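You operate a simulated robot arm through the tools that you are given. There is no shell and no other tool.

The job below is to be done with a simulated two-armed robot. You get a single attempt, and the scene is never put back.

TASK
Press the bush of the blue bracket and put the bracket back.
Fine: bracket into the nest of the bracket slide, slide to its stop, fingers clear, lever down to its stop and up again (depth and punch are set as the depth display shows: leave them); slide out, bracket on the bracket mat.

The check looks at the end state, three seconds after you hand in, the way a careful person would. Anything else that was tipped, shoved, dropped, spilled or broken makes it a failure.

THE ROBOT
Two 7-joint arms with two-finger parallel grippers on one trunk that stands fixed in place. Base frame: the origin is at the foot of the trunk, x ahead of it, y to its left, z up. Lengths are in cm, angles in rad, forces in N, time in s.
The left shoulder is at [3.4, 18.2, 122.1], the right one opposite. With the tool pointing down near the work surface each hand reaches from about 22 to 70 cm from the base axis, measured 20 degrees to its own side. Payload 3.91 kg a hand.
Tool frame (each hand has its own): the origin (TCP) lies between the finger pads and is the grasp point; the fingertips stand 3 cm ahead of it; z points along the fingers, y is the line along which they close. Largest opening 11 cm; finger width 2, thickness 1; the body of the gripper, 4.8 by 11.2 cm, starts 5.5 cm behind the TCP.
Orientation is that of the tool frame in the base frame, as a unit quaternion [w, x, y, z]. With the fingers straight down and closing along the base's y, the tool's x points along the base's -x, its y along +y and its z along -z.

THE INTERFACE
- The arms move only by the tool jog_arm. It takes "left_series", "right_series" or both (then of equal length, played together; a hand with none holds still); each is text: rows parted by semicolons, each of 7 numbers parted by spaces: the gripper command, from -1 (shut) to 1 (fully open), values between in proportion, then the shift along the tool's x, y, z in cm, then the turn, a rotation vector about the tool's x, y, z in degrees. In form: hand tx ty tz ax ay az; .... A call has 1 to 20 rows; each row is the pose to reach, as a shift and turn from the pose commanded when the call began, along the tool's axes at that moment. Rows are played at 5 a second. More than 5 cm and 0.15 rad between two rows, or a gripper value outside its range, and nothing of the call is played. Where a pose cannot be reached the arm comes as near as it can. A force on the tool above 40 N (or 10 N above the force at the start of the call, whichever is more), or a blocked arm, ends the call early, and 0.2 s more pass. Each finger travels about 7.2 cm/s and halts on what it meets, pressing with about 42 N; the grip force reading is that of the motor and also rises with nothing between the fingers. The clock runs only during rows and for 0.2 s after the last one: add rows that repeat a pose to give the fingers time. It gives the time, the measured TCP pose, the force on the tool (base axes), the opening and the grip force at its end, in the units of the frame above (readings bear some noise), with the torque about the TCP (base axes, N m) and any sound that the robot's microphone picked up.
- Cameras (640 x 400 px; columns grow to the right, rows downward): "scene" is now at [13.94, 4.88, 144.41]; the picture's right is [0.53, -0.85, 0.00], its down [-0.28, -0.18, -0.94] and it looks along [0.80, 0.50, -0.33] (base axes); focal length 214 px, centre (320, 200). "left" rides on the left gripper at [7.2, -1.7, -10.3] in its tool frame; the picture's right is [0.23, 0.97, 0.00], its down [-0.76, 0.18, -0.62] and it looks along [-0.61, 0.14, 0.78] (tool axes); focal length 222 px, centre (320, 200). "right" rides on the right gripper at [7.3, 1.7, -10.3] in its tool frame; the picture's right is [-0.23, 0.97, 0.00], its down [-0.76, -0.18, -0.62] and it looks along [-0.61, -0.14, 0.78] (tool axes); focal length 222 px, centre (320, 200).
- capture(camera): a new picture of that camera. It takes no simulated time.
- raise_lower(by): moves the trunk up (or, below 0, down) by that many cm; the arms and the scene camera ride with it, the base frame stays. It gives what a move gives, with no picture.
- turn_head(pan, tilt): turns the head with the scene camera to pan (to the left, within 1.396 rad either way) and tilt (down, from -0.506 to 1.204), counted from straight ahead of the robot (the tilt from the chest, where the trunk bows). It gives what a move gives.
- locate(camera, pixels): for up to 12 pixels [column, row] of the newest picture of that camera ("zoom" is the newest enlarged one), the place [x, y, z] in the base frame of the surface seen there, good to about 0.2 cm. It takes no simulated time.
- enlarge(camera, box): a new picture of the part [left, top, right, bottom] of that camera's present view, enlarged. It takes no simulated time.
- finish_job(): hands the job in; it is judged then, once.

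Leave the grippers open and the arms clear of the work at the hand-in unless told otherwise.

The tools are called by a JSON object that holds its "api" and its "payload". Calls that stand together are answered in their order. jog_arm: Moves the arms, as the interface text tells. Its arguments: {"type":"object","properties":{"left_series":{"type":"string"},"right_series":{"type":"string"}},"required":[]} The other tools are called the same way: raise_lower (by) moves the trunk up or down; turn_head (pan, tilt) turns the head that bears the scene camera; capture (camera) takes a picture; locate (camera, pixels) gives the place of the surface under pixels of a picture; enlarge (camera, box) takes an enlarged picture of a part of a camera's view; finish_job () hands the job in.

At the start:

```text
clock: 0.0
left_tool_pos: [24.09, 35.92, 136.64]
left_tool_rot: [0.001, 0.002, 1.0, 0.0]
left_ft_force: [0.5, 0.1, -0.2]
left_moment: [-0.05, 0.0, 0.0]
left_gripper_width: 11.03
left_finger_force: 0.0
right_tool_pos: [30.3, -0.11, 138.75]
right_tool_rot: [-0.005, 0.004, 1.0, -0.001]
right_ft_force: [0.3, 0.5, -0.3]
right_moment: [-0.01, 0.0, -0.01]
right_gripper_width: 10.99
right_finger_force: 0.1
trunk travel left (down, up): [-47.5, 3.9]
head pan, tilt (commanded): [0.511, 0.55]
```

scene: 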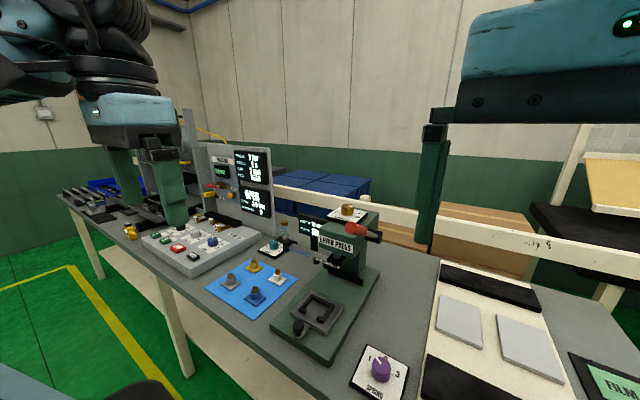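
right: 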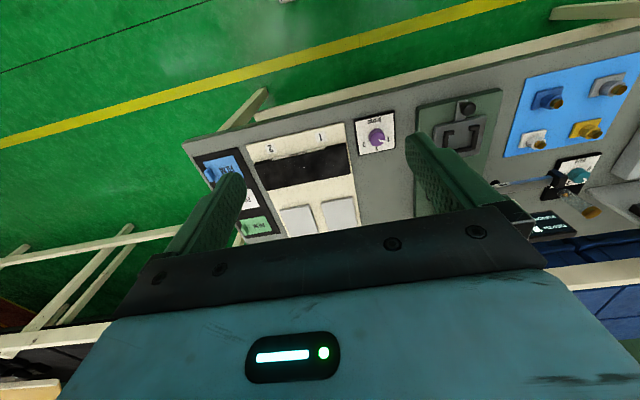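
left: 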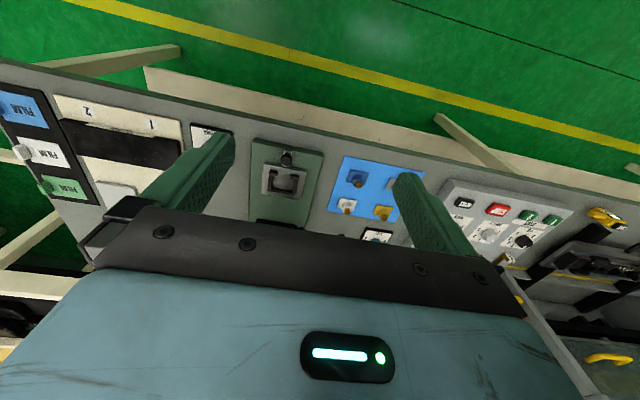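

I see the blue bracket mat with four brackets around pixel (255,285) and the lever press at about (335,270) in the scene picture. I'll enlarge both areas to see them in detail.

{"api": "enlarge", "payload": {"camera": "scene", "box": [200, 240, 320, 320]}}

{"api": "enlarge", "payload": {"camera": "scene", "box": [260, 190, 420, 380]}}

```text
5.00 times, centred on (260, 280) of scene
```

zoom: 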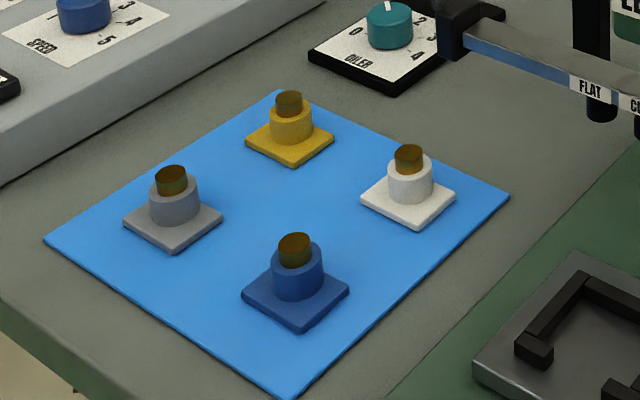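

```text
2.11 times, centred on (340, 285) of scene
```

zoom: 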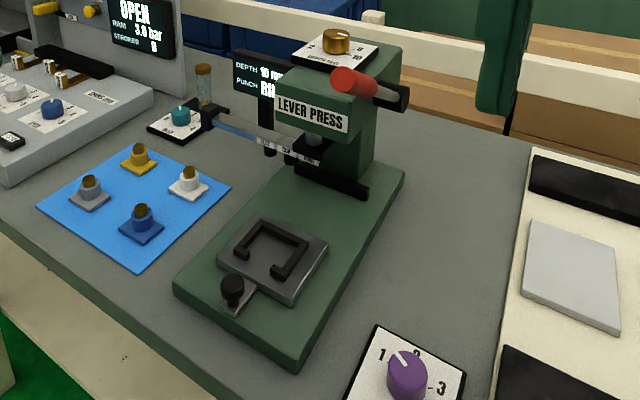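

I'll locate key points of the press and the blue bracket in the newest zoom: the blue bracket base corners (118,230), (163,230), (143,243), bush top (141,211), slide corners, knob (232,288), lever (352,82), nest.

{"api": "locate", "payload": {"camera": "zoom", "pixels": [[141, 210], [120, 228], [162, 230], [142, 243], [232, 284], [268, 256], [220, 260], [325, 252], [262, 217], [290, 304], [350, 82], [400, 97]]}}

{"api": "locate", "payload": {"camera": "scene", "pixels": [[255, 287], [240, 264], [219, 281], [253, 318], [296, 278], [302, 349], [318, 305], [343, 211], [325, 362], [262, 297]]}}

```text
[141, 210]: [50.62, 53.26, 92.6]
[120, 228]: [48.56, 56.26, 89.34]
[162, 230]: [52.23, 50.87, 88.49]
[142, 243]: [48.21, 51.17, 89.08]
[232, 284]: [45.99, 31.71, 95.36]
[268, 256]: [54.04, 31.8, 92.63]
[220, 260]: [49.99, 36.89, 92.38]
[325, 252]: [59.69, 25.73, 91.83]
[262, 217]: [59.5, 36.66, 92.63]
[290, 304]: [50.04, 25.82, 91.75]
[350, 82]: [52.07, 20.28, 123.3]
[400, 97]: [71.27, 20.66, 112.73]
```

```text
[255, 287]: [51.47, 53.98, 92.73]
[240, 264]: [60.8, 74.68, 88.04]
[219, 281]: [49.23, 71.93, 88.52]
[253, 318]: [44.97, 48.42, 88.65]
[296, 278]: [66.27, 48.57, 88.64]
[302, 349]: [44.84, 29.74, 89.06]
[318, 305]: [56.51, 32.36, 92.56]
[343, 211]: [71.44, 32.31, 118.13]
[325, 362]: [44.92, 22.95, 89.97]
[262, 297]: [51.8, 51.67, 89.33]
```

The press is square with the base axes and its slide runs along x. I need closer views of the lever, the display, the ram and the nest.

{"api": "enlarge", "payload": {"camera": "scene", "box": [310, 195, 400, 255]}}

{"api": "enlarge", "payload": {"camera": "scene", "box": [280, 280, 370, 345]}}

{"api": "enlarge", "payload": {"camera": "scene", "box": [260, 205, 350, 285]}}

```text
6.67 times, centred on (355, 225) of scene
```

zoom: 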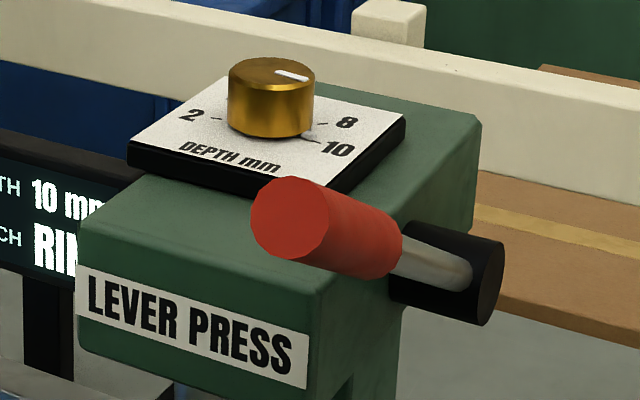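

```text
6.15 times, centred on (325, 312) of scene
```

zoom: 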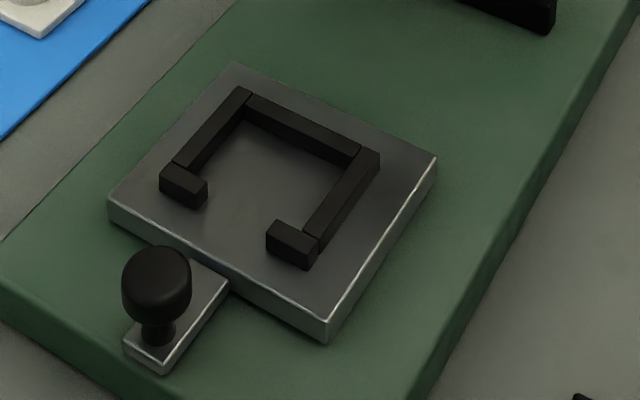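

```text
5.00 times, centred on (305, 245) of scene
```

zoom: 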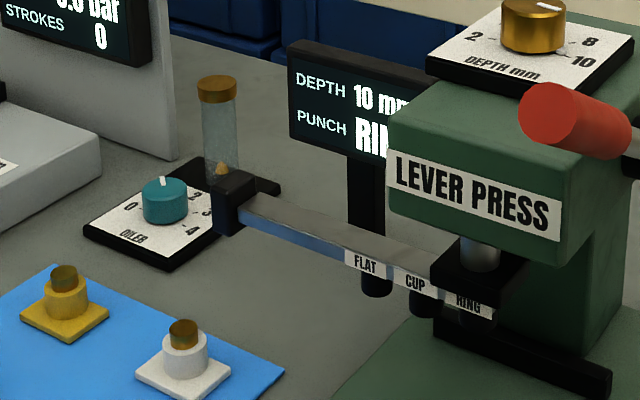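

Now I'll re-enlarge the nest and take its coordinates: the inner corners, walls, knob and slide plate.

{"api": "enlarge", "payload": {"camera": "scene", "box": [280, 280, 370, 345]}}

{"api": "locate", "payload": {"camera": "zoom", "pixels": [[242, 92], [370, 155], [175, 168], [195, 183], [280, 228], [310, 240], [255, 200], [250, 120], [350, 165], [157, 262], [110, 200], [325, 325]]}}

{"api": "locate", "payload": {"camera": "zoom", "pixels": [[235, 65], [435, 158], [200, 275], [160, 362], [40, 260], [480, 260], [300, 170], [220, 180], [290, 215], [175, 190], [290, 250], [157, 335]]}}

```text
6.15 times, centred on (325, 312) of scene
```

zoom: 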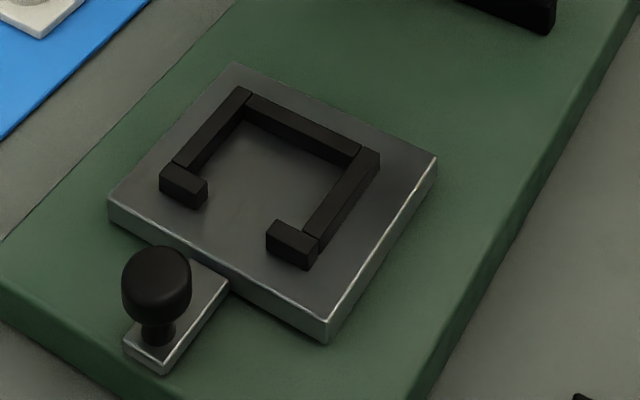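

```text
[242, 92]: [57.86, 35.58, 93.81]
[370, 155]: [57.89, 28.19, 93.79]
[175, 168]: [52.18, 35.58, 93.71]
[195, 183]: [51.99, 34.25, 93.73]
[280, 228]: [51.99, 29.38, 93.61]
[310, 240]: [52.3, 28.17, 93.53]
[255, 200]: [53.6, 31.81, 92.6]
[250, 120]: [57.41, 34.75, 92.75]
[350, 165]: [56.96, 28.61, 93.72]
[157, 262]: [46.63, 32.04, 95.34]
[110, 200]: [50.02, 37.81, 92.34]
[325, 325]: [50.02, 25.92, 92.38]
```

```text
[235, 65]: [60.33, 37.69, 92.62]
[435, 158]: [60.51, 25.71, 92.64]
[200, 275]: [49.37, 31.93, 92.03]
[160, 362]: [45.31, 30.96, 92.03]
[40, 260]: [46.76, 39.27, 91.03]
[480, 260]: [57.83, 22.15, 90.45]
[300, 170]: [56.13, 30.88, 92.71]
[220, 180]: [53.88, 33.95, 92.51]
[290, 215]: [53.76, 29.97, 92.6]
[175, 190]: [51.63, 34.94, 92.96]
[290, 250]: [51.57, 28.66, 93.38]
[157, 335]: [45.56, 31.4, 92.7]
```

Nest floor is at about z 92.5, rims to 93.7, with its centre around y 31.8. Next I'll measure the blue bracket closely.

{"api": "enlarge", "payload": {"camera": "scene", "box": [235, 275, 280, 310]}}

```text
11.43 times, centred on (258, 292) of scene
```

zoom: 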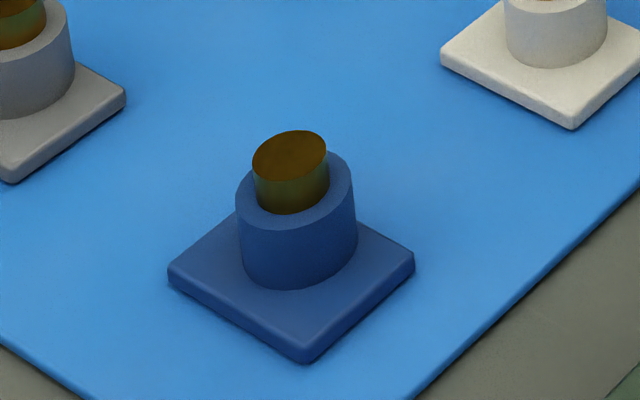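

{"api": "locate", "payload": {"camera": "zoom", "pixels": [[290, 152], [255, 155], [325, 152], [245, 205], [340, 170], [300, 222], [172, 270], [410, 255], [305, 350], [300, 300], [300, 250], [305, 370]]}}

{"api": "capture", "payload": {"camera": "left"}}

```text
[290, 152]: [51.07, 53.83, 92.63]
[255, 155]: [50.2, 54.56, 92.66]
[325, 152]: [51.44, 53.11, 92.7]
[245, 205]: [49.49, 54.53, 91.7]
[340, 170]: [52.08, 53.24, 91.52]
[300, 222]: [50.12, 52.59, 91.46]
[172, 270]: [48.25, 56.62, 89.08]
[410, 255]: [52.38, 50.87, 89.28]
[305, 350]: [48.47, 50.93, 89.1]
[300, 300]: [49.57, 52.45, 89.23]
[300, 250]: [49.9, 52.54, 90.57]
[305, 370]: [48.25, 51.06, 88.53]
```

```text
taken
```

left: 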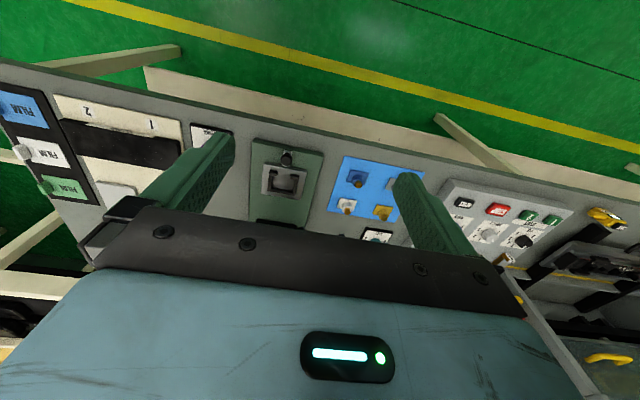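

Now I'll take the lever geometry: red grip end, silver rod, black hub.

{"api": "enlarge", "payload": {"camera": "scene", "box": [310, 195, 400, 255]}}

{"api": "locate", "payload": {"camera": "zoom", "pixels": [[290, 220], [325, 220], [380, 250], [410, 262], [440, 268], [480, 285], [425, 228], [445, 300], [395, 290], [300, 190], [295, 252], [380, 215]]}}

{"api": "locate", "payload": {"camera": "zoom", "pixels": [[120, 240], [80, 220], [320, 310], [280, 380], [470, 120], [400, 370], [270, 70], [100, 310], [300, 360], [480, 260], [450, 235], [400, 200]]}}

```text
6.67 times, centred on (355, 225) of scene
```

zoom: 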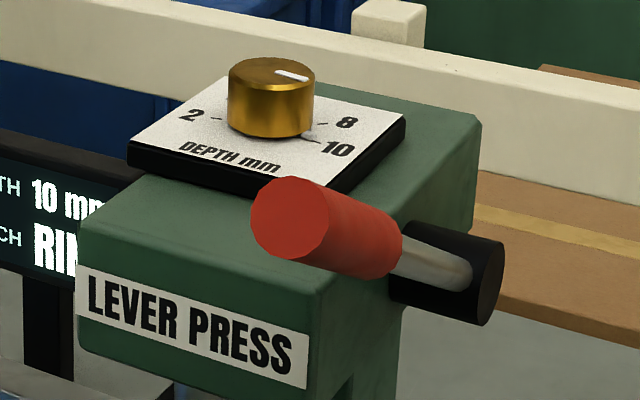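

```text
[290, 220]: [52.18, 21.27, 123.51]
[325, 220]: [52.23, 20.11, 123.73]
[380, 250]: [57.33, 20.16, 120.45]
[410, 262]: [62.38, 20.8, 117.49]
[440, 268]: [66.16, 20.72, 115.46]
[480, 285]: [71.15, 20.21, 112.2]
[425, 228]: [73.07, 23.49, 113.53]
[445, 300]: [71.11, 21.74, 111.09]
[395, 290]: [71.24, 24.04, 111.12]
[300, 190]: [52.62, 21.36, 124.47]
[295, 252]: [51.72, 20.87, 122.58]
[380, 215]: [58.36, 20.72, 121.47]
```

```text
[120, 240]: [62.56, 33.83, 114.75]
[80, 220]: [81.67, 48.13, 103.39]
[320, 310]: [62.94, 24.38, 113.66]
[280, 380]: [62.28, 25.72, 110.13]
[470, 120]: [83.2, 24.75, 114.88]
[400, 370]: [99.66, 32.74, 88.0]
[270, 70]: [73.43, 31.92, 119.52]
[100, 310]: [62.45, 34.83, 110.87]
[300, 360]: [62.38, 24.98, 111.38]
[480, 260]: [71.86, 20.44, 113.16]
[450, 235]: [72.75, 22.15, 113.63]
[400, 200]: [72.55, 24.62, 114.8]
```

The lever's red grip end is at about (52.2, 20.8, 123.5), rising about 30° from a hub near (72.6, 112), on the right side of the press. I'll fly the left hand, pointing down, to above the blue bracket for a closer look from its camera.

{"api": "jog_arm", "payload": {"left_series": "1 -2.7 2 2.9 0 0 0; 1 -5.4 4 5.8 0 0 0; 1 -8.1 6 8.7 0 0 0; 1 -10.8 8 11.6 0 0 0; 1 -13.5 10 14.5 0 0 0; 1 -16.2 12 17.4 0 0 0; 0.6 -18.9 14 20.3 0 0 0; 0.4 -21.6 16 23.2 0 0 0; 0.2 -24.3 17.5 26 0 0 0; 0.2 -24.3 17.5 26 0 0 0"}}

{"api": "capture", "payload": {"camera": "left"}}

{"api": "capture", "payload": {"camera": "scene"}}

```text
clock: 2.2
left_tool_pos: [48.47, 53.38, 110.75]
left_tool_rot: [0.001, 0.0, 1.0, 0.002]
left_ft_force: [-0.4, -0.1, -0.5]
left_moment: [0.03, 0.02, 0.02]
left_gripper_width: 6.61
left_finger_force: 0.2
right_tool_pos: [30.59, -0.39, 138.61]
right_tool_rot: [-0.01, 0.008, 1.0, 0.0]
right_ft_force: [0.5, -1.4, 1.0]
right_moment: [0.0, 0.0, 0.01]
right_gripper_width: 10.97
right_finger_force: 0.0
trunk travel left (down, up): [-47.5, 3.9]
head pan, tilt (commanded): [0.511, 0.55]
```

```text
taken
```

left: 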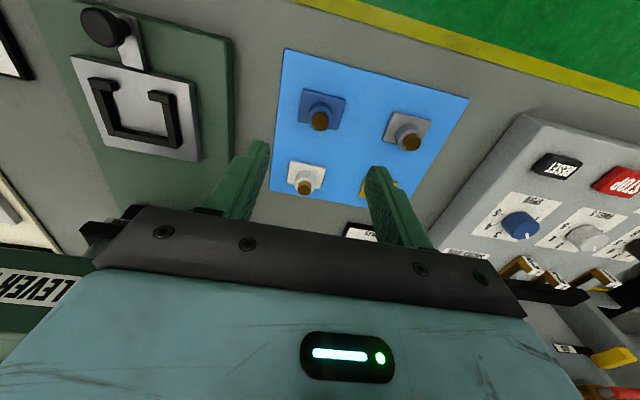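

```text
taken
```

scene: 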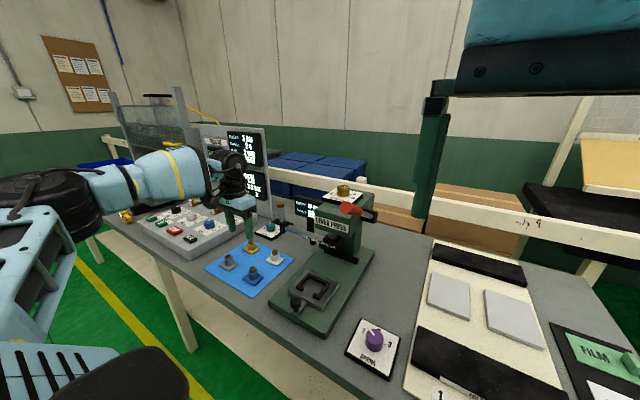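

The left camera sees the blue bracket at (322,110), the nest at (140,110) and the mat. I'll zoom in there for exact positions and yaw.

{"api": "enlarge", "payload": {"camera": "left", "box": [270, 70, 370, 140]}}

{"api": "locate", "payload": {"camera": "zoom", "pixels": [[206, 120], [260, 50], [320, 200], [330, 265], [335, 130], [485, 180], [420, 330], [200, 265], [290, 230], [380, 240], [318, 285], [318, 215]]}}

```text
5.71 times, centred on (320, 105) of left
```

zoom: 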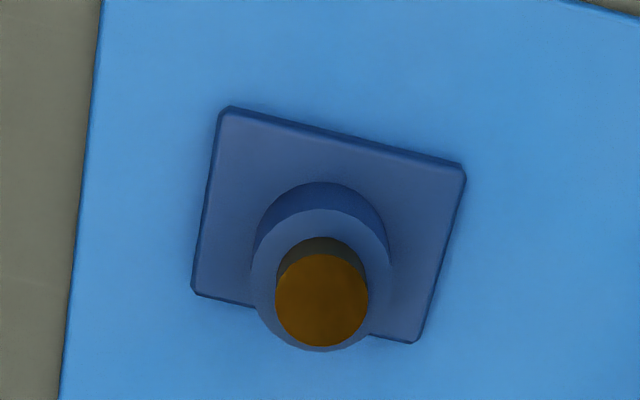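

```text
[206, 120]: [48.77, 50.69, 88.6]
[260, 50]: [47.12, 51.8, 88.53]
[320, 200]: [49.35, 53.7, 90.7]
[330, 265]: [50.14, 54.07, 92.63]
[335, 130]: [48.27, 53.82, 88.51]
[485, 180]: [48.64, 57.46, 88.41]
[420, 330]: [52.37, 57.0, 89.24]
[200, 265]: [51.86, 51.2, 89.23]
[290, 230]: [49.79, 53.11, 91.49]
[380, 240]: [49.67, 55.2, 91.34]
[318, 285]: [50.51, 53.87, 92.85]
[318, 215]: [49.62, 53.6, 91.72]
```

Locating the four base corners, bush rim points and boss rim points in this zoom.

{"api": "locate", "payload": {"camera": "zoom", "pixels": [[233, 116], [456, 172], [412, 334], [202, 285], [322, 258], [322, 340], [282, 298], [362, 300], [322, 300], [258, 275], [388, 260], [325, 212]]}}

{"api": "enlarge", "payload": {"camera": "left", "box": [60, 0, 220, 170]}}

```text
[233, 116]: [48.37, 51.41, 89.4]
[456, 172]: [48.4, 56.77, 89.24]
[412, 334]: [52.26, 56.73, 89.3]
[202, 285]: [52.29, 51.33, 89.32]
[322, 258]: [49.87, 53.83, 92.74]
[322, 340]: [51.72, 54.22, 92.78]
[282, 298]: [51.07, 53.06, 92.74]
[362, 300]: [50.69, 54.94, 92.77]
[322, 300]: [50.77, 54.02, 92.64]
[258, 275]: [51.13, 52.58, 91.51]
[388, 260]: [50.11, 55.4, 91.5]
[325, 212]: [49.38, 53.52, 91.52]
```

```text
2.35 times, centred on (140, 85) of left
```

zoom: 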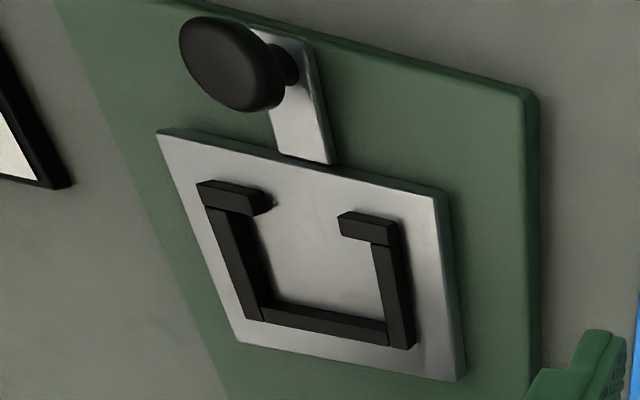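

The bracket base spans about x 48.3–52.4, y 51.2–56.8, with the boss centre at (50.8, 54.05) and radius 1.5. Next I'll locate nest edges in this new zoom.

{"api": "locate", "payload": {"camera": "zoom", "pixels": [[232, 188], [252, 207], [265, 212], [340, 235], [372, 245], [370, 222], [275, 300], [385, 318], [330, 318], [245, 265], [395, 290], [320, 260]]}}

{"api": "enlarge", "payload": {"camera": "left", "box": [100, 65, 190, 155]}}

```text
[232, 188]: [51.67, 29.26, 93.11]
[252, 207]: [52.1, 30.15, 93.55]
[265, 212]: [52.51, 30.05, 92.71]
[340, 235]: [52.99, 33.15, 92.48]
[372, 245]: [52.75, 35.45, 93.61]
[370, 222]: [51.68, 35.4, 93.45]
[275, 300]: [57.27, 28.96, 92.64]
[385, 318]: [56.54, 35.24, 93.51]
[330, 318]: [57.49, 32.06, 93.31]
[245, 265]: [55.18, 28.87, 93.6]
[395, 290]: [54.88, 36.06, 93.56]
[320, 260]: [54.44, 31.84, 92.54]
```

```text
4.44 times, centred on (145, 110) of left
```

zoom: 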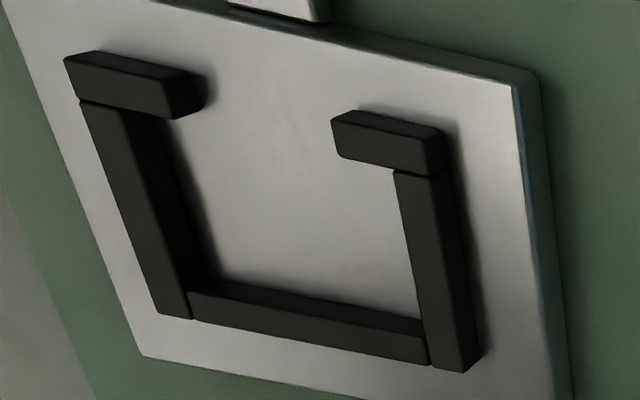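

{"api": "locate", "payload": {"camera": "zoom", "pixels": [[92, 93], [150, 112], [185, 118], [182, 140], [192, 270], [222, 286], [415, 318], [405, 205], [336, 156], [390, 165], [190, 300], [425, 350]]}}

{"api": "locate", "payload": {"camera": "zoom", "pixels": [[200, 290], [300, 316], [410, 340], [140, 180], [125, 115], [170, 230], [420, 250], [470, 340], [440, 170], [300, 295], [190, 200], [400, 250]]}}

```text
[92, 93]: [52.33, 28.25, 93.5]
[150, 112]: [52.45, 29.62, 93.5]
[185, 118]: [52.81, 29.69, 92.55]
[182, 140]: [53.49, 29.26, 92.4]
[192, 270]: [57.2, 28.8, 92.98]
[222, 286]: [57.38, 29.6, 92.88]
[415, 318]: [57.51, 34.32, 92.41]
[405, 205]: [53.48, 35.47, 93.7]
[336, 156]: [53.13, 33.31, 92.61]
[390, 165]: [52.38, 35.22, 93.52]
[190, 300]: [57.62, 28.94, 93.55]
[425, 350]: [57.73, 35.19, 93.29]
```

```text
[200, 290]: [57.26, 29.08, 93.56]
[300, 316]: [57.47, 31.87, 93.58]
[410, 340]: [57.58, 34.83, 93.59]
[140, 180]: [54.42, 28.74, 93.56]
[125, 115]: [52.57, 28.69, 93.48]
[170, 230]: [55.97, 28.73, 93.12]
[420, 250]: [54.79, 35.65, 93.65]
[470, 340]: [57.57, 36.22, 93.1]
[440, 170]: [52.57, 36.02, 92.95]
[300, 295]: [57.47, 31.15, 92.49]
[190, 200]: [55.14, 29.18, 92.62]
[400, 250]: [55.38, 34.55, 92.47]
```

The nest interior measures about x 52.45–57.25, y 28.85–35.2, so the bracket fits with its present orientation. I'll bring the left hand down to about 10 cm above the grasp height, centred on the boss (50.8, 54.05), and look again.

{"api": "jog_arm", "payload": {"left_series": "0.1 -1.0 0.3 3.5 0 0 0; 0.1 -2.0 0.65 7.0 0 0 0; 0.1 -2.35 0.65 10.75 0 0 0; 0.1 -2.35 0.65 10.75 0 0 0"}}

{"api": "enlarge", "payload": {"camera": "left", "box": [240, 60, 400, 190]}}

{"api": "enlarge", "payload": {"camera": "scene", "box": [180, 190, 340, 320]}}

```text
clock: 3.2
left_tool_pos: [50.1, 53.54, 100.05]
left_tool_rot: [0.001, -0.001, 1.0, 0.001]
left_ft_force: [0.5, -0.2, 0.7]
left_moment: [0.02, 0.0, -0.05]
left_gripper_width: 6.07
left_finger_force: 0.0
left hand out of reach, approached as far as the arm can: row 2, 3, 4
right_tool_pos: [30.53, -0.28, 138.61]
right_tool_rot: [-0.011, 0.008, 1.0, 0.0]
right_ft_force: [0.2, 1.3, -0.1]
right_moment: [-0.03, 0.01, 0.0]
right_gripper_width: 11.02
right_finger_force: 0.0
trunk travel left (down, up): [-47.5, 3.9]
head pan, tilt (commanded): [0.511, 0.55]
```

```text
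3.08 times, centred on (320, 125) of left
```

zoom: 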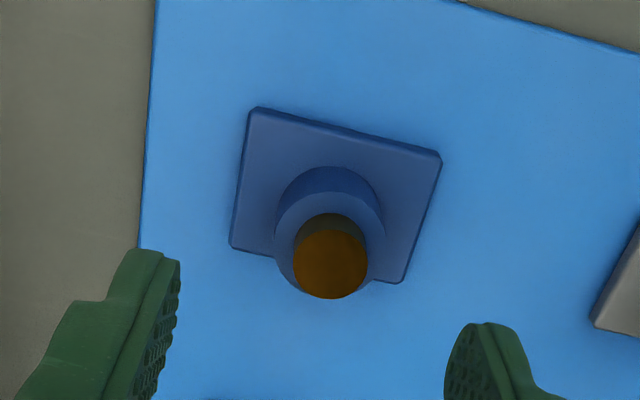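

```text
3.08 times, centred on (260, 255) of scene
```

zoom: 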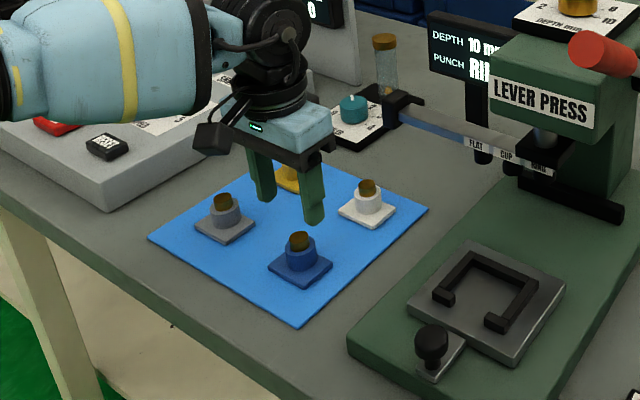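

The left arm ran out of reach 0.9 cm short of the bracket. The wrist sits level with the shoulder here, so lowering the trunk will give reach lower down. First I'll raise the left hand 10 cm, and move the right hand aside to the right for safety.

{"api": "jog_arm", "payload": {"left_series": "0.1 1 0 -3.5 0 0 0; 0.1 2 0 -7 0 0 0; 0.1 2 0 -10.5 0 0 0; 0.1 2 0 -10.5 0 0 0", "right_series": "1 0 -4 0 0 0 0; 1 0 -8 0 0 0 0; 1 0 -12 0 0 0 0; 1 0 -12 0 0 0 0"}}

```text
clock: 3.6
left_tool_pos: [49.05, 53.53, 103.55]
left_tool_rot: [0.0, 0.0, 1.0, 0.001]
left_ft_force: [0.6, -0.7, -0.2]
left_moment: [-0.03, 0.02, -0.01]
left_gripper_width: 6.02
left_finger_force: 0.0
right_tool_pos: [30.25, -3.68, 138.46]
right_tool_rot: [-0.004, 0.011, 1.0, -0.004]
right_ft_force: [-0.2, -0.8, 0.1]
right_moment: [0.06, -0.03, -0.04]
right_gripper_width: 10.99
right_finger_force: 0.0
trunk travel left (down, up): [-47.5, 3.9]
head pan, tilt (commanded): [0.511, 0.55]
stopped in row 2 (right hand): the force on the tool passed its limit at 60 N (the readings are from after the stop); the commanded pose is now the measured one
```

The right hand stopped on a force spike of 60 N, though it now reads about zero. I'll look before doing anything more with that hand.

{"api": "capture", "payload": {"camera": "right"}}

{"api": "capture", "payload": {"camera": "scene"}}

```text
taken
```

right: 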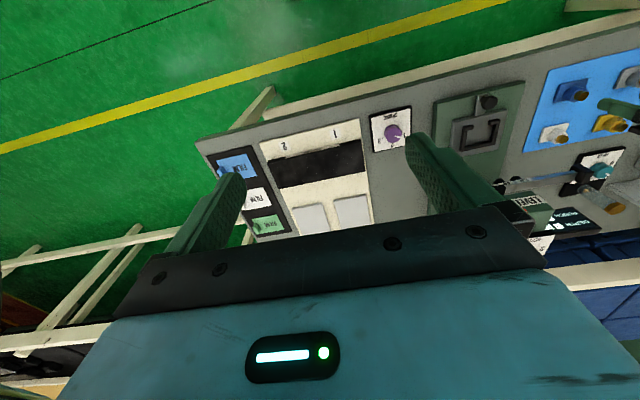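

```text
taken
```

scene: 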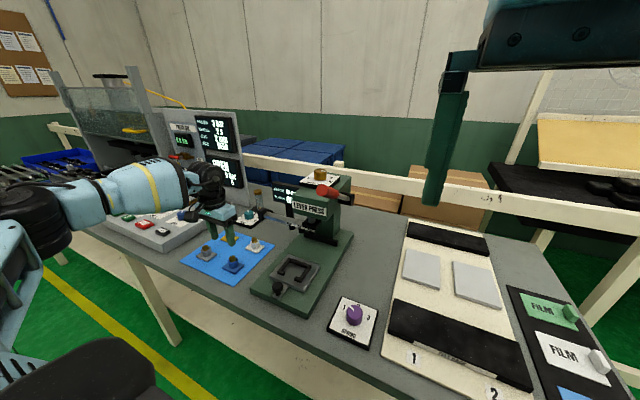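

The head view has drifted a little, with the press now at (305,240). I'll check that locate still agrees with the earlier numbers by measuring the knob, a mat corner and the lever tip.

{"api": "locate", "payload": {"camera": "scene", "pixels": [[280, 287], [181, 261], [327, 190], [290, 270], [240, 238], [250, 262]]}}

{"api": "enlarge", "payload": {"camera": "scene", "box": [420, 0, 640, 220]}}

```text
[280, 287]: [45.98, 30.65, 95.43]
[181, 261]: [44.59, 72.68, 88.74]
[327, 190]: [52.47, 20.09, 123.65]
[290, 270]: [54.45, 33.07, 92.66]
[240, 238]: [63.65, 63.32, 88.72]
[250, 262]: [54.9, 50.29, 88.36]
```

```text
1.82 times, centred on (530, 110) of scene
```

zoom: 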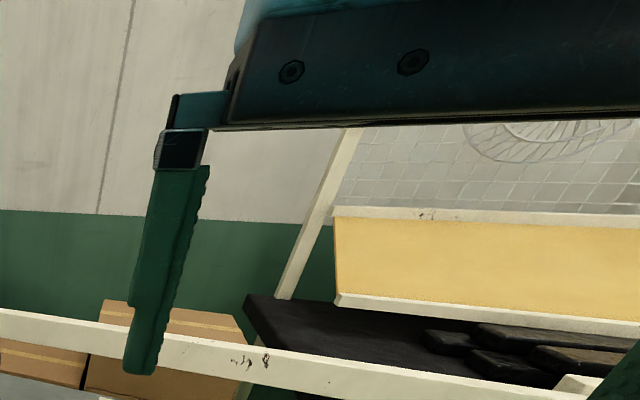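

Locate still agrees, and nothing seems to be touching the right hand, so I'll leave it where it is. I'll raise the left hand further before lowering the trunk.

{"api": "jog_arm", "payload": {"left_series": "0.1 0.5 0 -3 0 0 0; 0.1 1 0 -6 0 0 0; 0.1 1 0 -8 0 0 0; 0.1 1 0 -8 0 0 0"}}

{"api": "raise_lower", "payload": {"by": -10}}

```text
clock: 4.6
left_tool_pos: [48.12, 53.53, 111.56]
left_tool_rot: [0.002, 0.001, 1.0, 0.001]
left_ft_force: [1.1, 0.3, -0.3]
left_moment: [0.0, 0.01, 0.02]
left_gripper_width: 6.06
left_finger_force: 0.1
right_tool_pos: [30.35, -3.45, 138.53]
right_tool_rot: [-0.002, 0.011, 1.0, -0.003]
right_ft_force: [9.2, 5.1, 0.8]
right_moment: [-0.48, 1.08, -0.61]
right_gripper_width: 10.99
right_finger_force: 0.1
trunk travel left (down, up): [-47.5, 3.9]
head pan, tilt (commanded): [0.511, 0.55]
```

```text
clock: 5.1
left_tool_pos: [48.4, 53.65, 109.94]
left_tool_rot: [-0.005, -0.001, 1.0, 0.0]
left_ft_force: [0.4, 0.1, -0.2]
left_moment: [0.03, 0.01, 0.01]
left_gripper_width: 6.03
left_finger_force: 0.1
right_tool_pos: [31.19, -3.4, 136.96]
right_tool_rot: [-0.01, 0.019, 1.0, -0.006]
right_ft_force: [0.3, 0.8, -0.5]
right_moment: [0.0, 0.01, 0.01]
right_gripper_width: 11.02
right_finger_force: 0.0
trunk travel left (down, up): [-46.7, 4.8]
head pan, tilt (commanded): [0.511, 0.55]
stopped: the force on the tool passed its limit at 59 N (the readings are from after the stop); the commanded pose is now the measured one
```

The right hand shows a contact force of (9.2, 5.1, 0.8) acting about 11 cm above its TCP. So its wrist is rubbing on something toward −x, −y, probably the robot's own body. I'll move the right hand forward (+x) in gentle steps, away from that contact.

{"api": "jog_arm", "payload": {"right_series": "1 -1 0 0 0 0 0; 1 -2 0 0 0 0 0; 1 -3 0 0 0 0 0; 1 -4 0 0 0 0 0; 1 -5 0 0 0 0 0; 1 -6 0 0 0 0 0; 1 -6 0 0 0 0 0"}}

{"api": "capture", "payload": {"camera": "scene"}}

```text
clock: 6.7
left_tool_pos: [48.26, 53.69, 110.16]
left_tool_rot: [-0.005, 0.0, 1.0, 0.0]
left_ft_force: [-0.2, -1.1, 0.6]
left_moment: [-0.02, 0.02, 0.01]
left_gripper_width: 6.06
left_finger_force: 0.1
right_tool_pos: [36.91, -3.85, 137.28]
right_tool_rot: [-0.007, 0.017, 1.0, -0.004]
right_ft_force: [-0.5, 0.2, 0.4]
right_moment: [-0.02, 0.01, 0.0]
right_gripper_width: 11.0
right_finger_force: 0.0
trunk travel left (down, up): [-46.7, 4.8]
head pan, tilt (commanded): [0.511, 0.55]
```

```text
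taken
```

scene: 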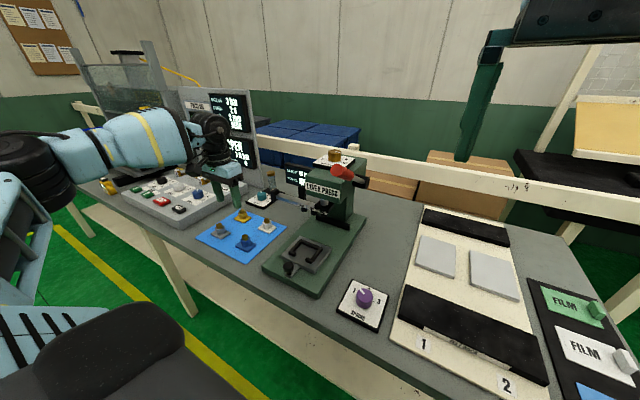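

The right hand is free now, with force near zero. I'll move it to the right (−y) so both arms have room.

{"api": "jog_arm", "payload": {"right_series": "1 0 -2 0 0 0 0; 1 0 -4 0 0 0 0; 1 0 -6 0 0 0 0; 1 0 -8 0 0 0 0; 1 0 -10 0 0 0 0; 1 0 -12 0 0 0 0; 1 0 -14 0 0 0 0; 1 0 -14 0 0 0 0"}}

```text
clock: 8.5
left_tool_pos: [48.37, 53.7, 110.16]
left_tool_rot: [-0.005, 0.0, 1.0, 0.0]
left_ft_force: [0.2, 0.1, -0.6]
left_moment: [-0.01, 0.02, 0.02]
left_gripper_width: 6.03
left_finger_force: 0.1
right_tool_pos: [36.44, -17.73, 137.13]
right_tool_rot: [-0.007, 0.017, 1.0, -0.004]
right_ft_force: [-0.1, 0.3, 0.8]
right_moment: [-0.02, 0.0, -0.03]
right_gripper_width: 11.0
right_finger_force: 0.2
trunk travel left (down, up): [-46.7, 4.8]
head pan, tilt (commanded): [0.511, 0.55]
```

The right hand is clear at y −17.7 with no force. Next I'll lower the trunk 9 cm, which brings the left fingertips from z 107 to about 98, still well above the bushes at 92.8.

{"api": "raise_lower", "payload": {"by": -9}}

{"api": "capture", "payload": {"camera": "scene"}}

{"api": "capture", "payload": {"camera": "left"}}

```text
clock: 9.7
left_tool_pos: [48.21, 53.59, 101.0]
left_tool_rot: [-0.004, 0.0, 1.0, 0.0]
left_ft_force: [0.4, 0.5, 0.0]
left_moment: [0.02, 0.01, -0.01]
left_gripper_width: 6.06
left_finger_force: 0.2
right_tool_pos: [36.31, -17.72, 128.27]
right_tool_rot: [-0.006, 0.018, 1.0, -0.003]
right_ft_force: [0.1, 0.3, -0.1]
right_moment: [-0.01, 0.01, 0.0]
right_gripper_width: 11.0
right_finger_force: 0.1
trunk travel left (down, up): [-37.7, 13.8]
head pan, tilt (commanded): [0.511, 0.55]
```

```text
taken
```

scene: 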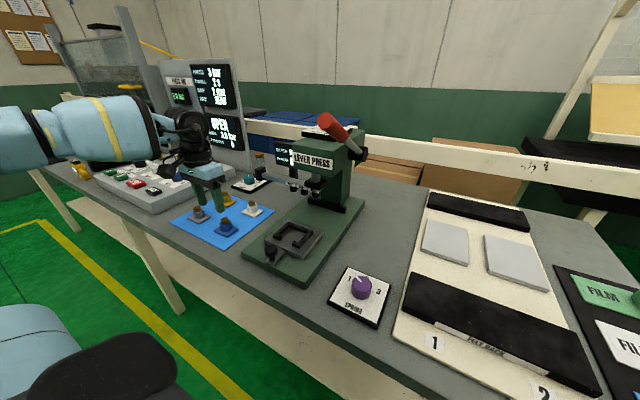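

```text
taken
```

left: 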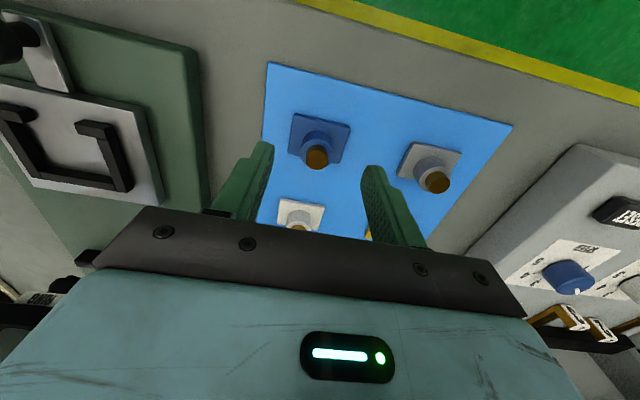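

The trunk is down and everything looks calm. I'll bring the left hand over the boss at (50.8, 54.05), TCP z about 98.

{"api": "jog_arm", "payload": {"left_series": "0.1 -1.3 0.2 1.5 0 0 0; 0.1 -2.6 0.45 3 0 0 0; 0.1 -2.6 0.45 3 0 0 0"}}

{"api": "enlarge", "payload": {"camera": "left", "box": [240, 80, 400, 190]}}

```text
clock: 10.5
left_tool_pos: [50.76, 54.23, 98.06]
left_tool_rot: [-0.004, 0.0, 1.0, 0.001]
left_ft_force: [0.0, 0.1, -0.1]
left_moment: [0.01, -0.05, 0.03]
left_gripper_width: 6.05
left_finger_force: 0.1
right_tool_pos: [36.41, -17.69, 128.34]
right_tool_rot: [-0.006, 0.018, 1.0, -0.003]
right_ft_force: [-0.1, 0.0, 1.2]
right_moment: [0.0, -0.01, 0.01]
right_gripper_width: 10.98
right_finger_force: 0.0
trunk travel left (down, up): [-37.7, 13.8]
head pan, tilt (commanded): [0.511, 0.55]
```

```text
3.64 times, centred on (320, 135) of left
```

zoom: 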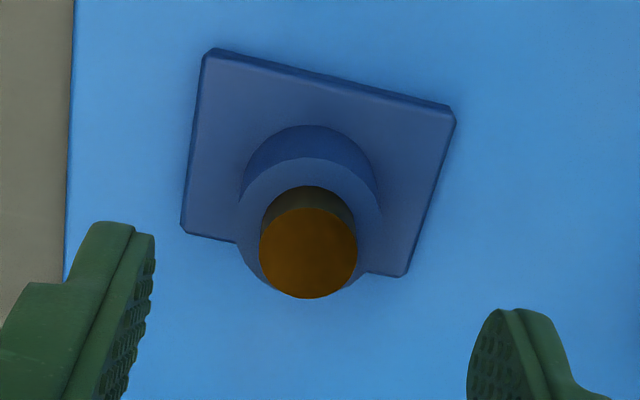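

The reach is fine now. I'll re-measure the bracket from this closer view.

{"api": "locate", "payload": {"camera": "zoom", "pixels": [[212, 58], [445, 115], [402, 268], [190, 228], [309, 213], [309, 293], [265, 254], [352, 254], [309, 254], [310, 165], [245, 215], [375, 205]]}}

{"api": "locate", "payload": {"camera": "zoom", "pixels": [[330, 78], [330, 90], [200, 150], [428, 190], [310, 127], [310, 135], [206, 52], [452, 108], [404, 274], [184, 232], [245, 165], [370, 165]]}}

```text
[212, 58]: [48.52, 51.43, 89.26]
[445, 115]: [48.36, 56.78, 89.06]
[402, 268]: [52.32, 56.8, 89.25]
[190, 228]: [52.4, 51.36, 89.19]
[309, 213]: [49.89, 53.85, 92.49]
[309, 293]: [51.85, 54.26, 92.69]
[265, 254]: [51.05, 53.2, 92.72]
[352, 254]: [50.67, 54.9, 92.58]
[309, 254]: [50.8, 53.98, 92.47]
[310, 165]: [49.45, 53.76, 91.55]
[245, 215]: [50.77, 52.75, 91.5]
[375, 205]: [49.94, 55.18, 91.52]
```

```text
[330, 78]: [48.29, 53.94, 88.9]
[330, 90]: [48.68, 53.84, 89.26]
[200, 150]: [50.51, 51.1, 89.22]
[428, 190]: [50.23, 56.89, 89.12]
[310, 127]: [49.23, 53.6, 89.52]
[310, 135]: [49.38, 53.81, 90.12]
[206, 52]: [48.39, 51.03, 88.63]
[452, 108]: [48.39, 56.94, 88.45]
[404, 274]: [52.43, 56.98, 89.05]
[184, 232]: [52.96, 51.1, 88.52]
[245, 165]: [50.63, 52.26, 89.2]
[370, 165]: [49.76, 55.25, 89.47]
```

The bracket base runs x 48.3–52.5, y 51.1–56.95, and the boss is centred at (50.8, 54.03), 1.5 radius, top at z 91.5. I'll descend so the fingertips stand at about z 90, just above the base plate, then close on the boss.

{"api": "jog_arm", "payload": {"left_series": "0.1 -0.05 -0.2 2 0 0 0; 0.1 -0.05 -0.2 4 0 0 0; 0.1 -0.05 -0.2 5.1 0 0 0; 0.1 -0.05 -0.2 5.1 0 0 0"}}

{"api": "enlarge", "payload": {"camera": "left", "box": [240, 80, 400, 200]}}

{"api": "enlarge", "payload": {"camera": "scene", "box": [160, 150, 280, 260]}}

```text
clock: 11.5
left_tool_pos: [50.87, 53.85, 93.13]
left_tool_rot: [-0.005, 0.001, 1.0, 0.001]
left_ft_force: [-0.5, 0.5, 0.3]
left_moment: [-0.01, 0.02, 0.01]
left_gripper_width: 6.04
left_finger_force: 0.0
right_tool_pos: [36.31, -17.7, 128.45]
right_tool_rot: [-0.007, 0.018, 1.0, -0.005]
right_ft_force: [-0.4, 0.4, 0.5]
right_moment: [-0.02, 0.01, -0.03]
right_gripper_width: 10.98
right_finger_force: 0.1
trunk travel left (down, up): [-37.7, 13.8]
head pan, tilt (commanded): [0.511, 0.55]
```

```text
3.33 times, centred on (320, 140) of left
```

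zoom: 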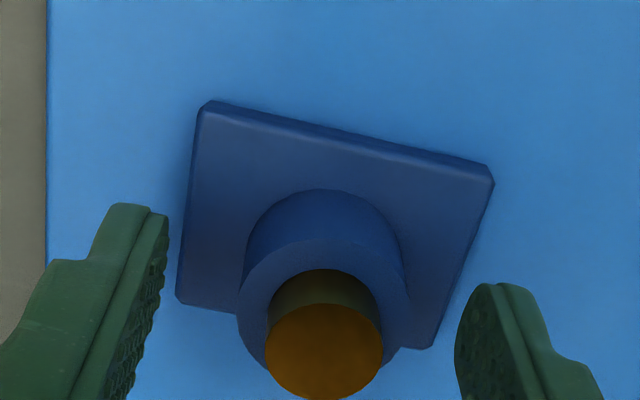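

```text
3.64 times, centred on (220, 205) of scene
```

zoom: 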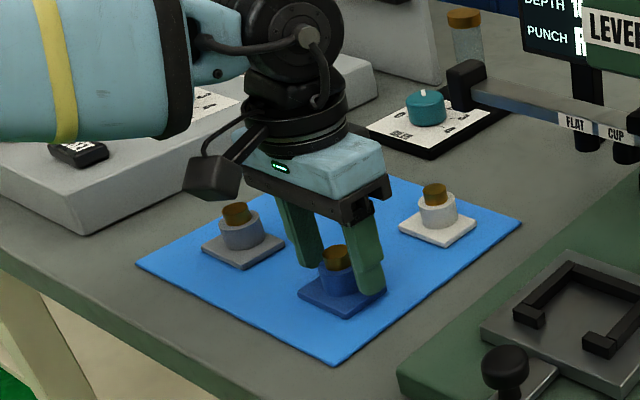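

The fingers straddle the boss, tips at about z 90, clear of the base plate. Closing on the boss now.

{"api": "jog_arm", "payload": {"left_series": "-0.3 0 0.05 0 0 0 0; -0.6 0 0.05 0 0 0 0; -1 0 0.05 0 0 0 0; -1 0 0.05 0 0 0 0; -1 0 0.05 0 0 0 0"}}

{"api": "enlarge", "payload": {"camera": "left", "box": [240, 80, 400, 200]}}

```text
clock: 12.7
left_tool_pos: [50.9, 54.08, 93.12]
left_tool_rot: [-0.004, -0.001, 1.0, 0.0]
left_ft_force: [0.7, 1.1, 0.2]
left_moment: [0.01, 0.01, -0.02]
left_gripper_width: 3.13
left_finger_force: 42.0
right_tool_pos: [36.42, -17.64, 128.24]
right_tool_rot: [-0.007, 0.018, 1.0, -0.004]
right_ft_force: [-1.2, 0.6, -0.3]
right_moment: [-0.01, 0.02, 0.01]
right_gripper_width: 11.01
right_finger_force: 0.1
trunk travel left (down, up): [-37.7, 13.8]
head pan, tilt (commanded): [0.511, 0.55]
```

```text
3.33 times, centred on (320, 140) of left
```

zoom: 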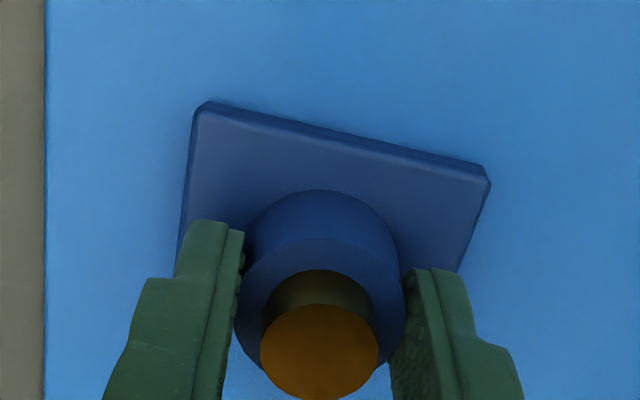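

Gripped: opening 3.13 cm, force 42 N. Before carrying it across, I'll check where the punch strip and its handle are relative to the hand's path.

{"api": "capture", "payload": {"camera": "scene"}}

{"api": "enlarge", "payload": {"camera": "scene", "box": [230, 140, 370, 260]}}

```text
taken
```

scene: 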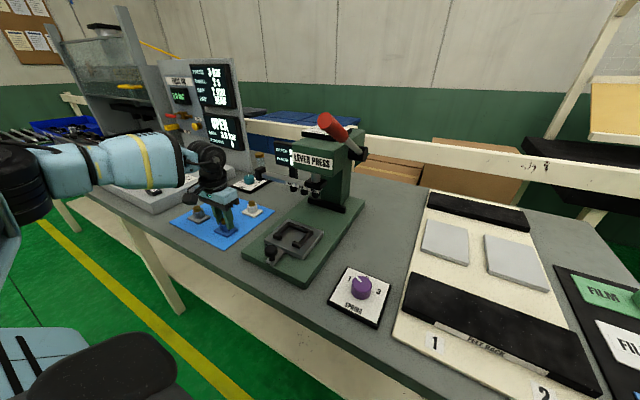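

```text
3.33 times, centred on (300, 200) of scene
```

zoom: 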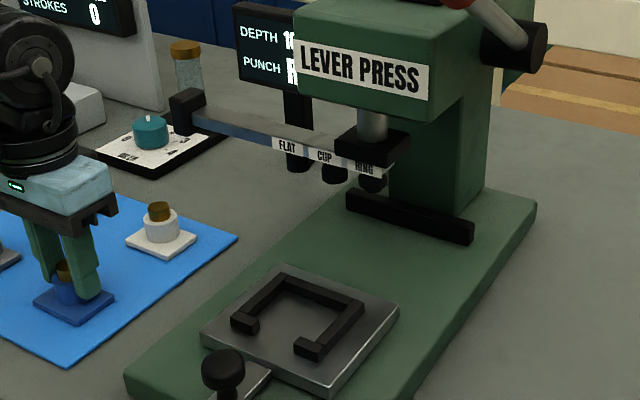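

{"api": "locate", "payload": {"camera": "zoom", "pixels": [[183, 115], [215, 118], [298, 160], [370, 180], [372, 125], [355, 140], [395, 150], [360, 205], [465, 235], [375, 190], [335, 177], [410, 215]]}}

{"api": "locate", "payload": {"camera": "zoom", "pixels": [[340, 148], [365, 170], [380, 178], [372, 140], [350, 192], [470, 225], [340, 165], [372, 188], [345, 205], [470, 242], [160, 120], [240, 135]]}}

```text
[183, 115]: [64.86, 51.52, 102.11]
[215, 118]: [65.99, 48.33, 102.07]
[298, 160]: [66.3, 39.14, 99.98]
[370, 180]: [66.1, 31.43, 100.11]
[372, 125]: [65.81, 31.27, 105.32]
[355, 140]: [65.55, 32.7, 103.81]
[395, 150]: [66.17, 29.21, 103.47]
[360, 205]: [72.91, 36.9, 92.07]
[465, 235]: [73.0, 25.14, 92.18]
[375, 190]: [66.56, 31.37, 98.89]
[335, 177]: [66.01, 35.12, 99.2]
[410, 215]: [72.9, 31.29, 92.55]
```

```text
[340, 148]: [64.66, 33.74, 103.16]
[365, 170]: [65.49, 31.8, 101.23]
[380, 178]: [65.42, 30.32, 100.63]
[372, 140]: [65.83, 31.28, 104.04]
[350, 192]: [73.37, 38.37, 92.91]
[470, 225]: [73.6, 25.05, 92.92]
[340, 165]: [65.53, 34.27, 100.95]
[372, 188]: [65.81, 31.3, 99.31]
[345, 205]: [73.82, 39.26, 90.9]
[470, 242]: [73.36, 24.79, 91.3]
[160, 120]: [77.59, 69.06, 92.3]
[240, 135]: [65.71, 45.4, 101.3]
```

The punch axis is near (67.1–67.3, 32) and the stop bar's front face near x 72.9. The strip handle at (65, 50, 102) and the lever at y 21 are both clear of the path. I'll lift the bracket straight up first.

{"api": "jog_arm", "payload": {"left_series": "-1 0 0 -1 0 0 0; -1 0 0 -3 0 0 0; -1 0 0 -6 0 0 0; -1 0 0 -9 0 0 0; -1 0 0 -9 0 0 0"}}

{"api": "capture", "payload": {"camera": "left"}}

{"api": "enlarge", "payload": {"camera": "scene", "box": [140, 130, 300, 260]}}

```text
clock: 13.9
left_tool_pos: [50.92, 54.06, 102.05]
left_tool_rot: [-0.004, 0.0, 1.0, 0.001]
left_ft_force: [-0.4, -0.5, -0.5]
left_moment: [0.01, -0.02, -0.01]
left_gripper_width: 3.12
left_finger_force: 41.8
right_tool_pos: [36.55, -17.69, 128.44]
right_tool_rot: [-0.007, 0.018, 1.0, -0.004]
right_ft_force: [0.1, 0.2, -0.2]
right_moment: [-0.02, 0.02, 0.01]
right_gripper_width: 10.99
right_finger_force: 0.0
trunk travel left (down, up): [-37.7, 13.8]
head pan, tilt (commanded): [0.511, 0.55]
```

```text
taken
```

left: 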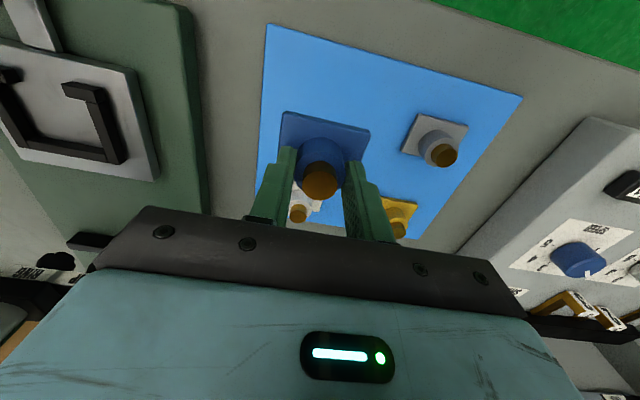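

```text
3.08 times, centred on (220, 195) of scene
```

zoom: 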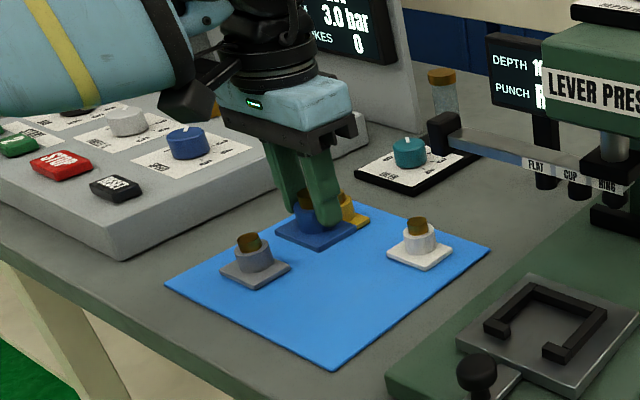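

The bracket is lifted and held level. I'll measure the held base relative to the TCP with the left camera.

{"api": "enlarge", "payload": {"camera": "left", "box": [260, 95, 400, 205]}}

```text
3.64 times, centred on (330, 150) of left
```

zoom: 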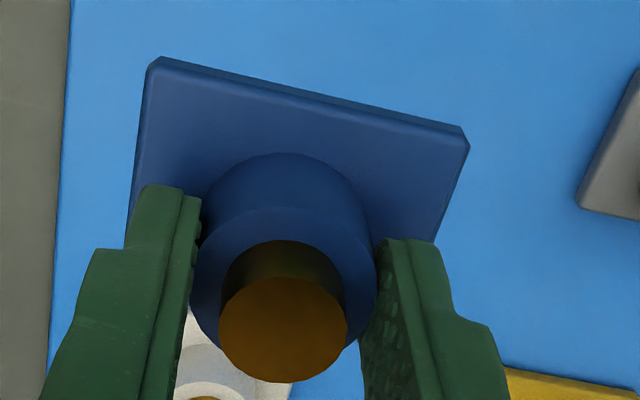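

{"api": "locate", "payload": {"camera": "zoom", "pixels": [[165, 75], [455, 140], [310, 105], [310, 90], [150, 150], [450, 200], [283, 158], [283, 245], [283, 375], [225, 320], [342, 320], [440, 235]]}}

```text
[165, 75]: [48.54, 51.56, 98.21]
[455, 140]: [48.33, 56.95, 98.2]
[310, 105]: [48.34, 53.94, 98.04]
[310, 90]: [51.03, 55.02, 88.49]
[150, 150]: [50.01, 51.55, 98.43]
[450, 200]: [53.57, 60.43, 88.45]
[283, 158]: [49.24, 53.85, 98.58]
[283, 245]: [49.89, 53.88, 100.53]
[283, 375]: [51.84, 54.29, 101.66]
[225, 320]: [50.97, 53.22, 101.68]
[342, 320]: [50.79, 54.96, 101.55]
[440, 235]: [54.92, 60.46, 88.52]
```

The base centre sits at TCP + (−0.5, +0.1). I'll carry it across to hover over the nest at TCP (55.45, 31.95, 102).

{"api": "jog_arm", "payload": {"left_series": "-1 -0.6 -2.5 0 0 0 0; -1 -1.3 -6 0 0 0 0; -1 -2.1 -10 0 0 0 0; -1 -2.9 -14 0 0 0 0; -1 -3.7 -18 0 0 0 0; -1 -4.3 -21 0 0 0 0; -1 -4.53 -22.1 0 0 0 0; -1 -4.53 -22.1 0 0 0 0"}}

{"api": "capture", "payload": {"camera": "left"}}

{"api": "capture", "payload": {"camera": "scene"}}

```text
clock: 15.7
left_tool_pos: [55.38, 31.87, 102.07]
left_tool_rot: [-0.005, 0.0, 1.0, 0.001]
left_ft_force: [0.0, 0.1, -0.7]
left_moment: [-0.03, -0.03, -0.02]
left_gripper_width: 3.15
left_finger_force: 42.7
right_tool_pos: [36.51, -17.62, 128.28]
right_tool_rot: [-0.008, 0.017, 1.0, -0.004]
right_ft_force: [-0.5, -0.2, -1.2]
right_moment: [0.0, 0.04, -0.01]
right_gripper_width: 10.99
right_finger_force: 0.1
trunk travel left (down, up): [-37.7, 13.8]
head pan, tilt (commanded): [0.511, 0.55]
```

```text
taken
```

left: 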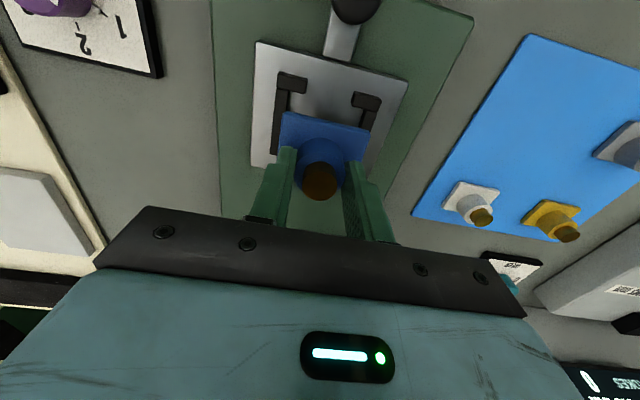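

```text
taken
```

scene: 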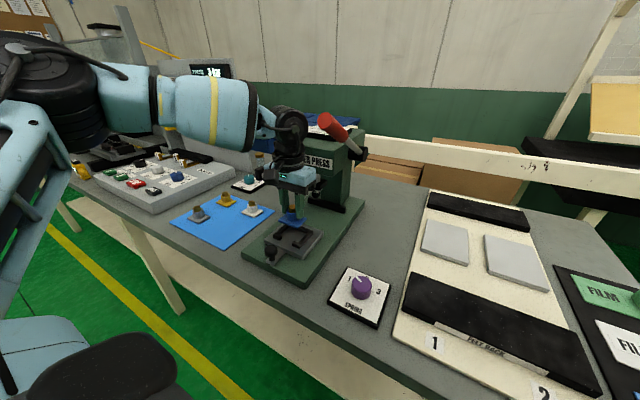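

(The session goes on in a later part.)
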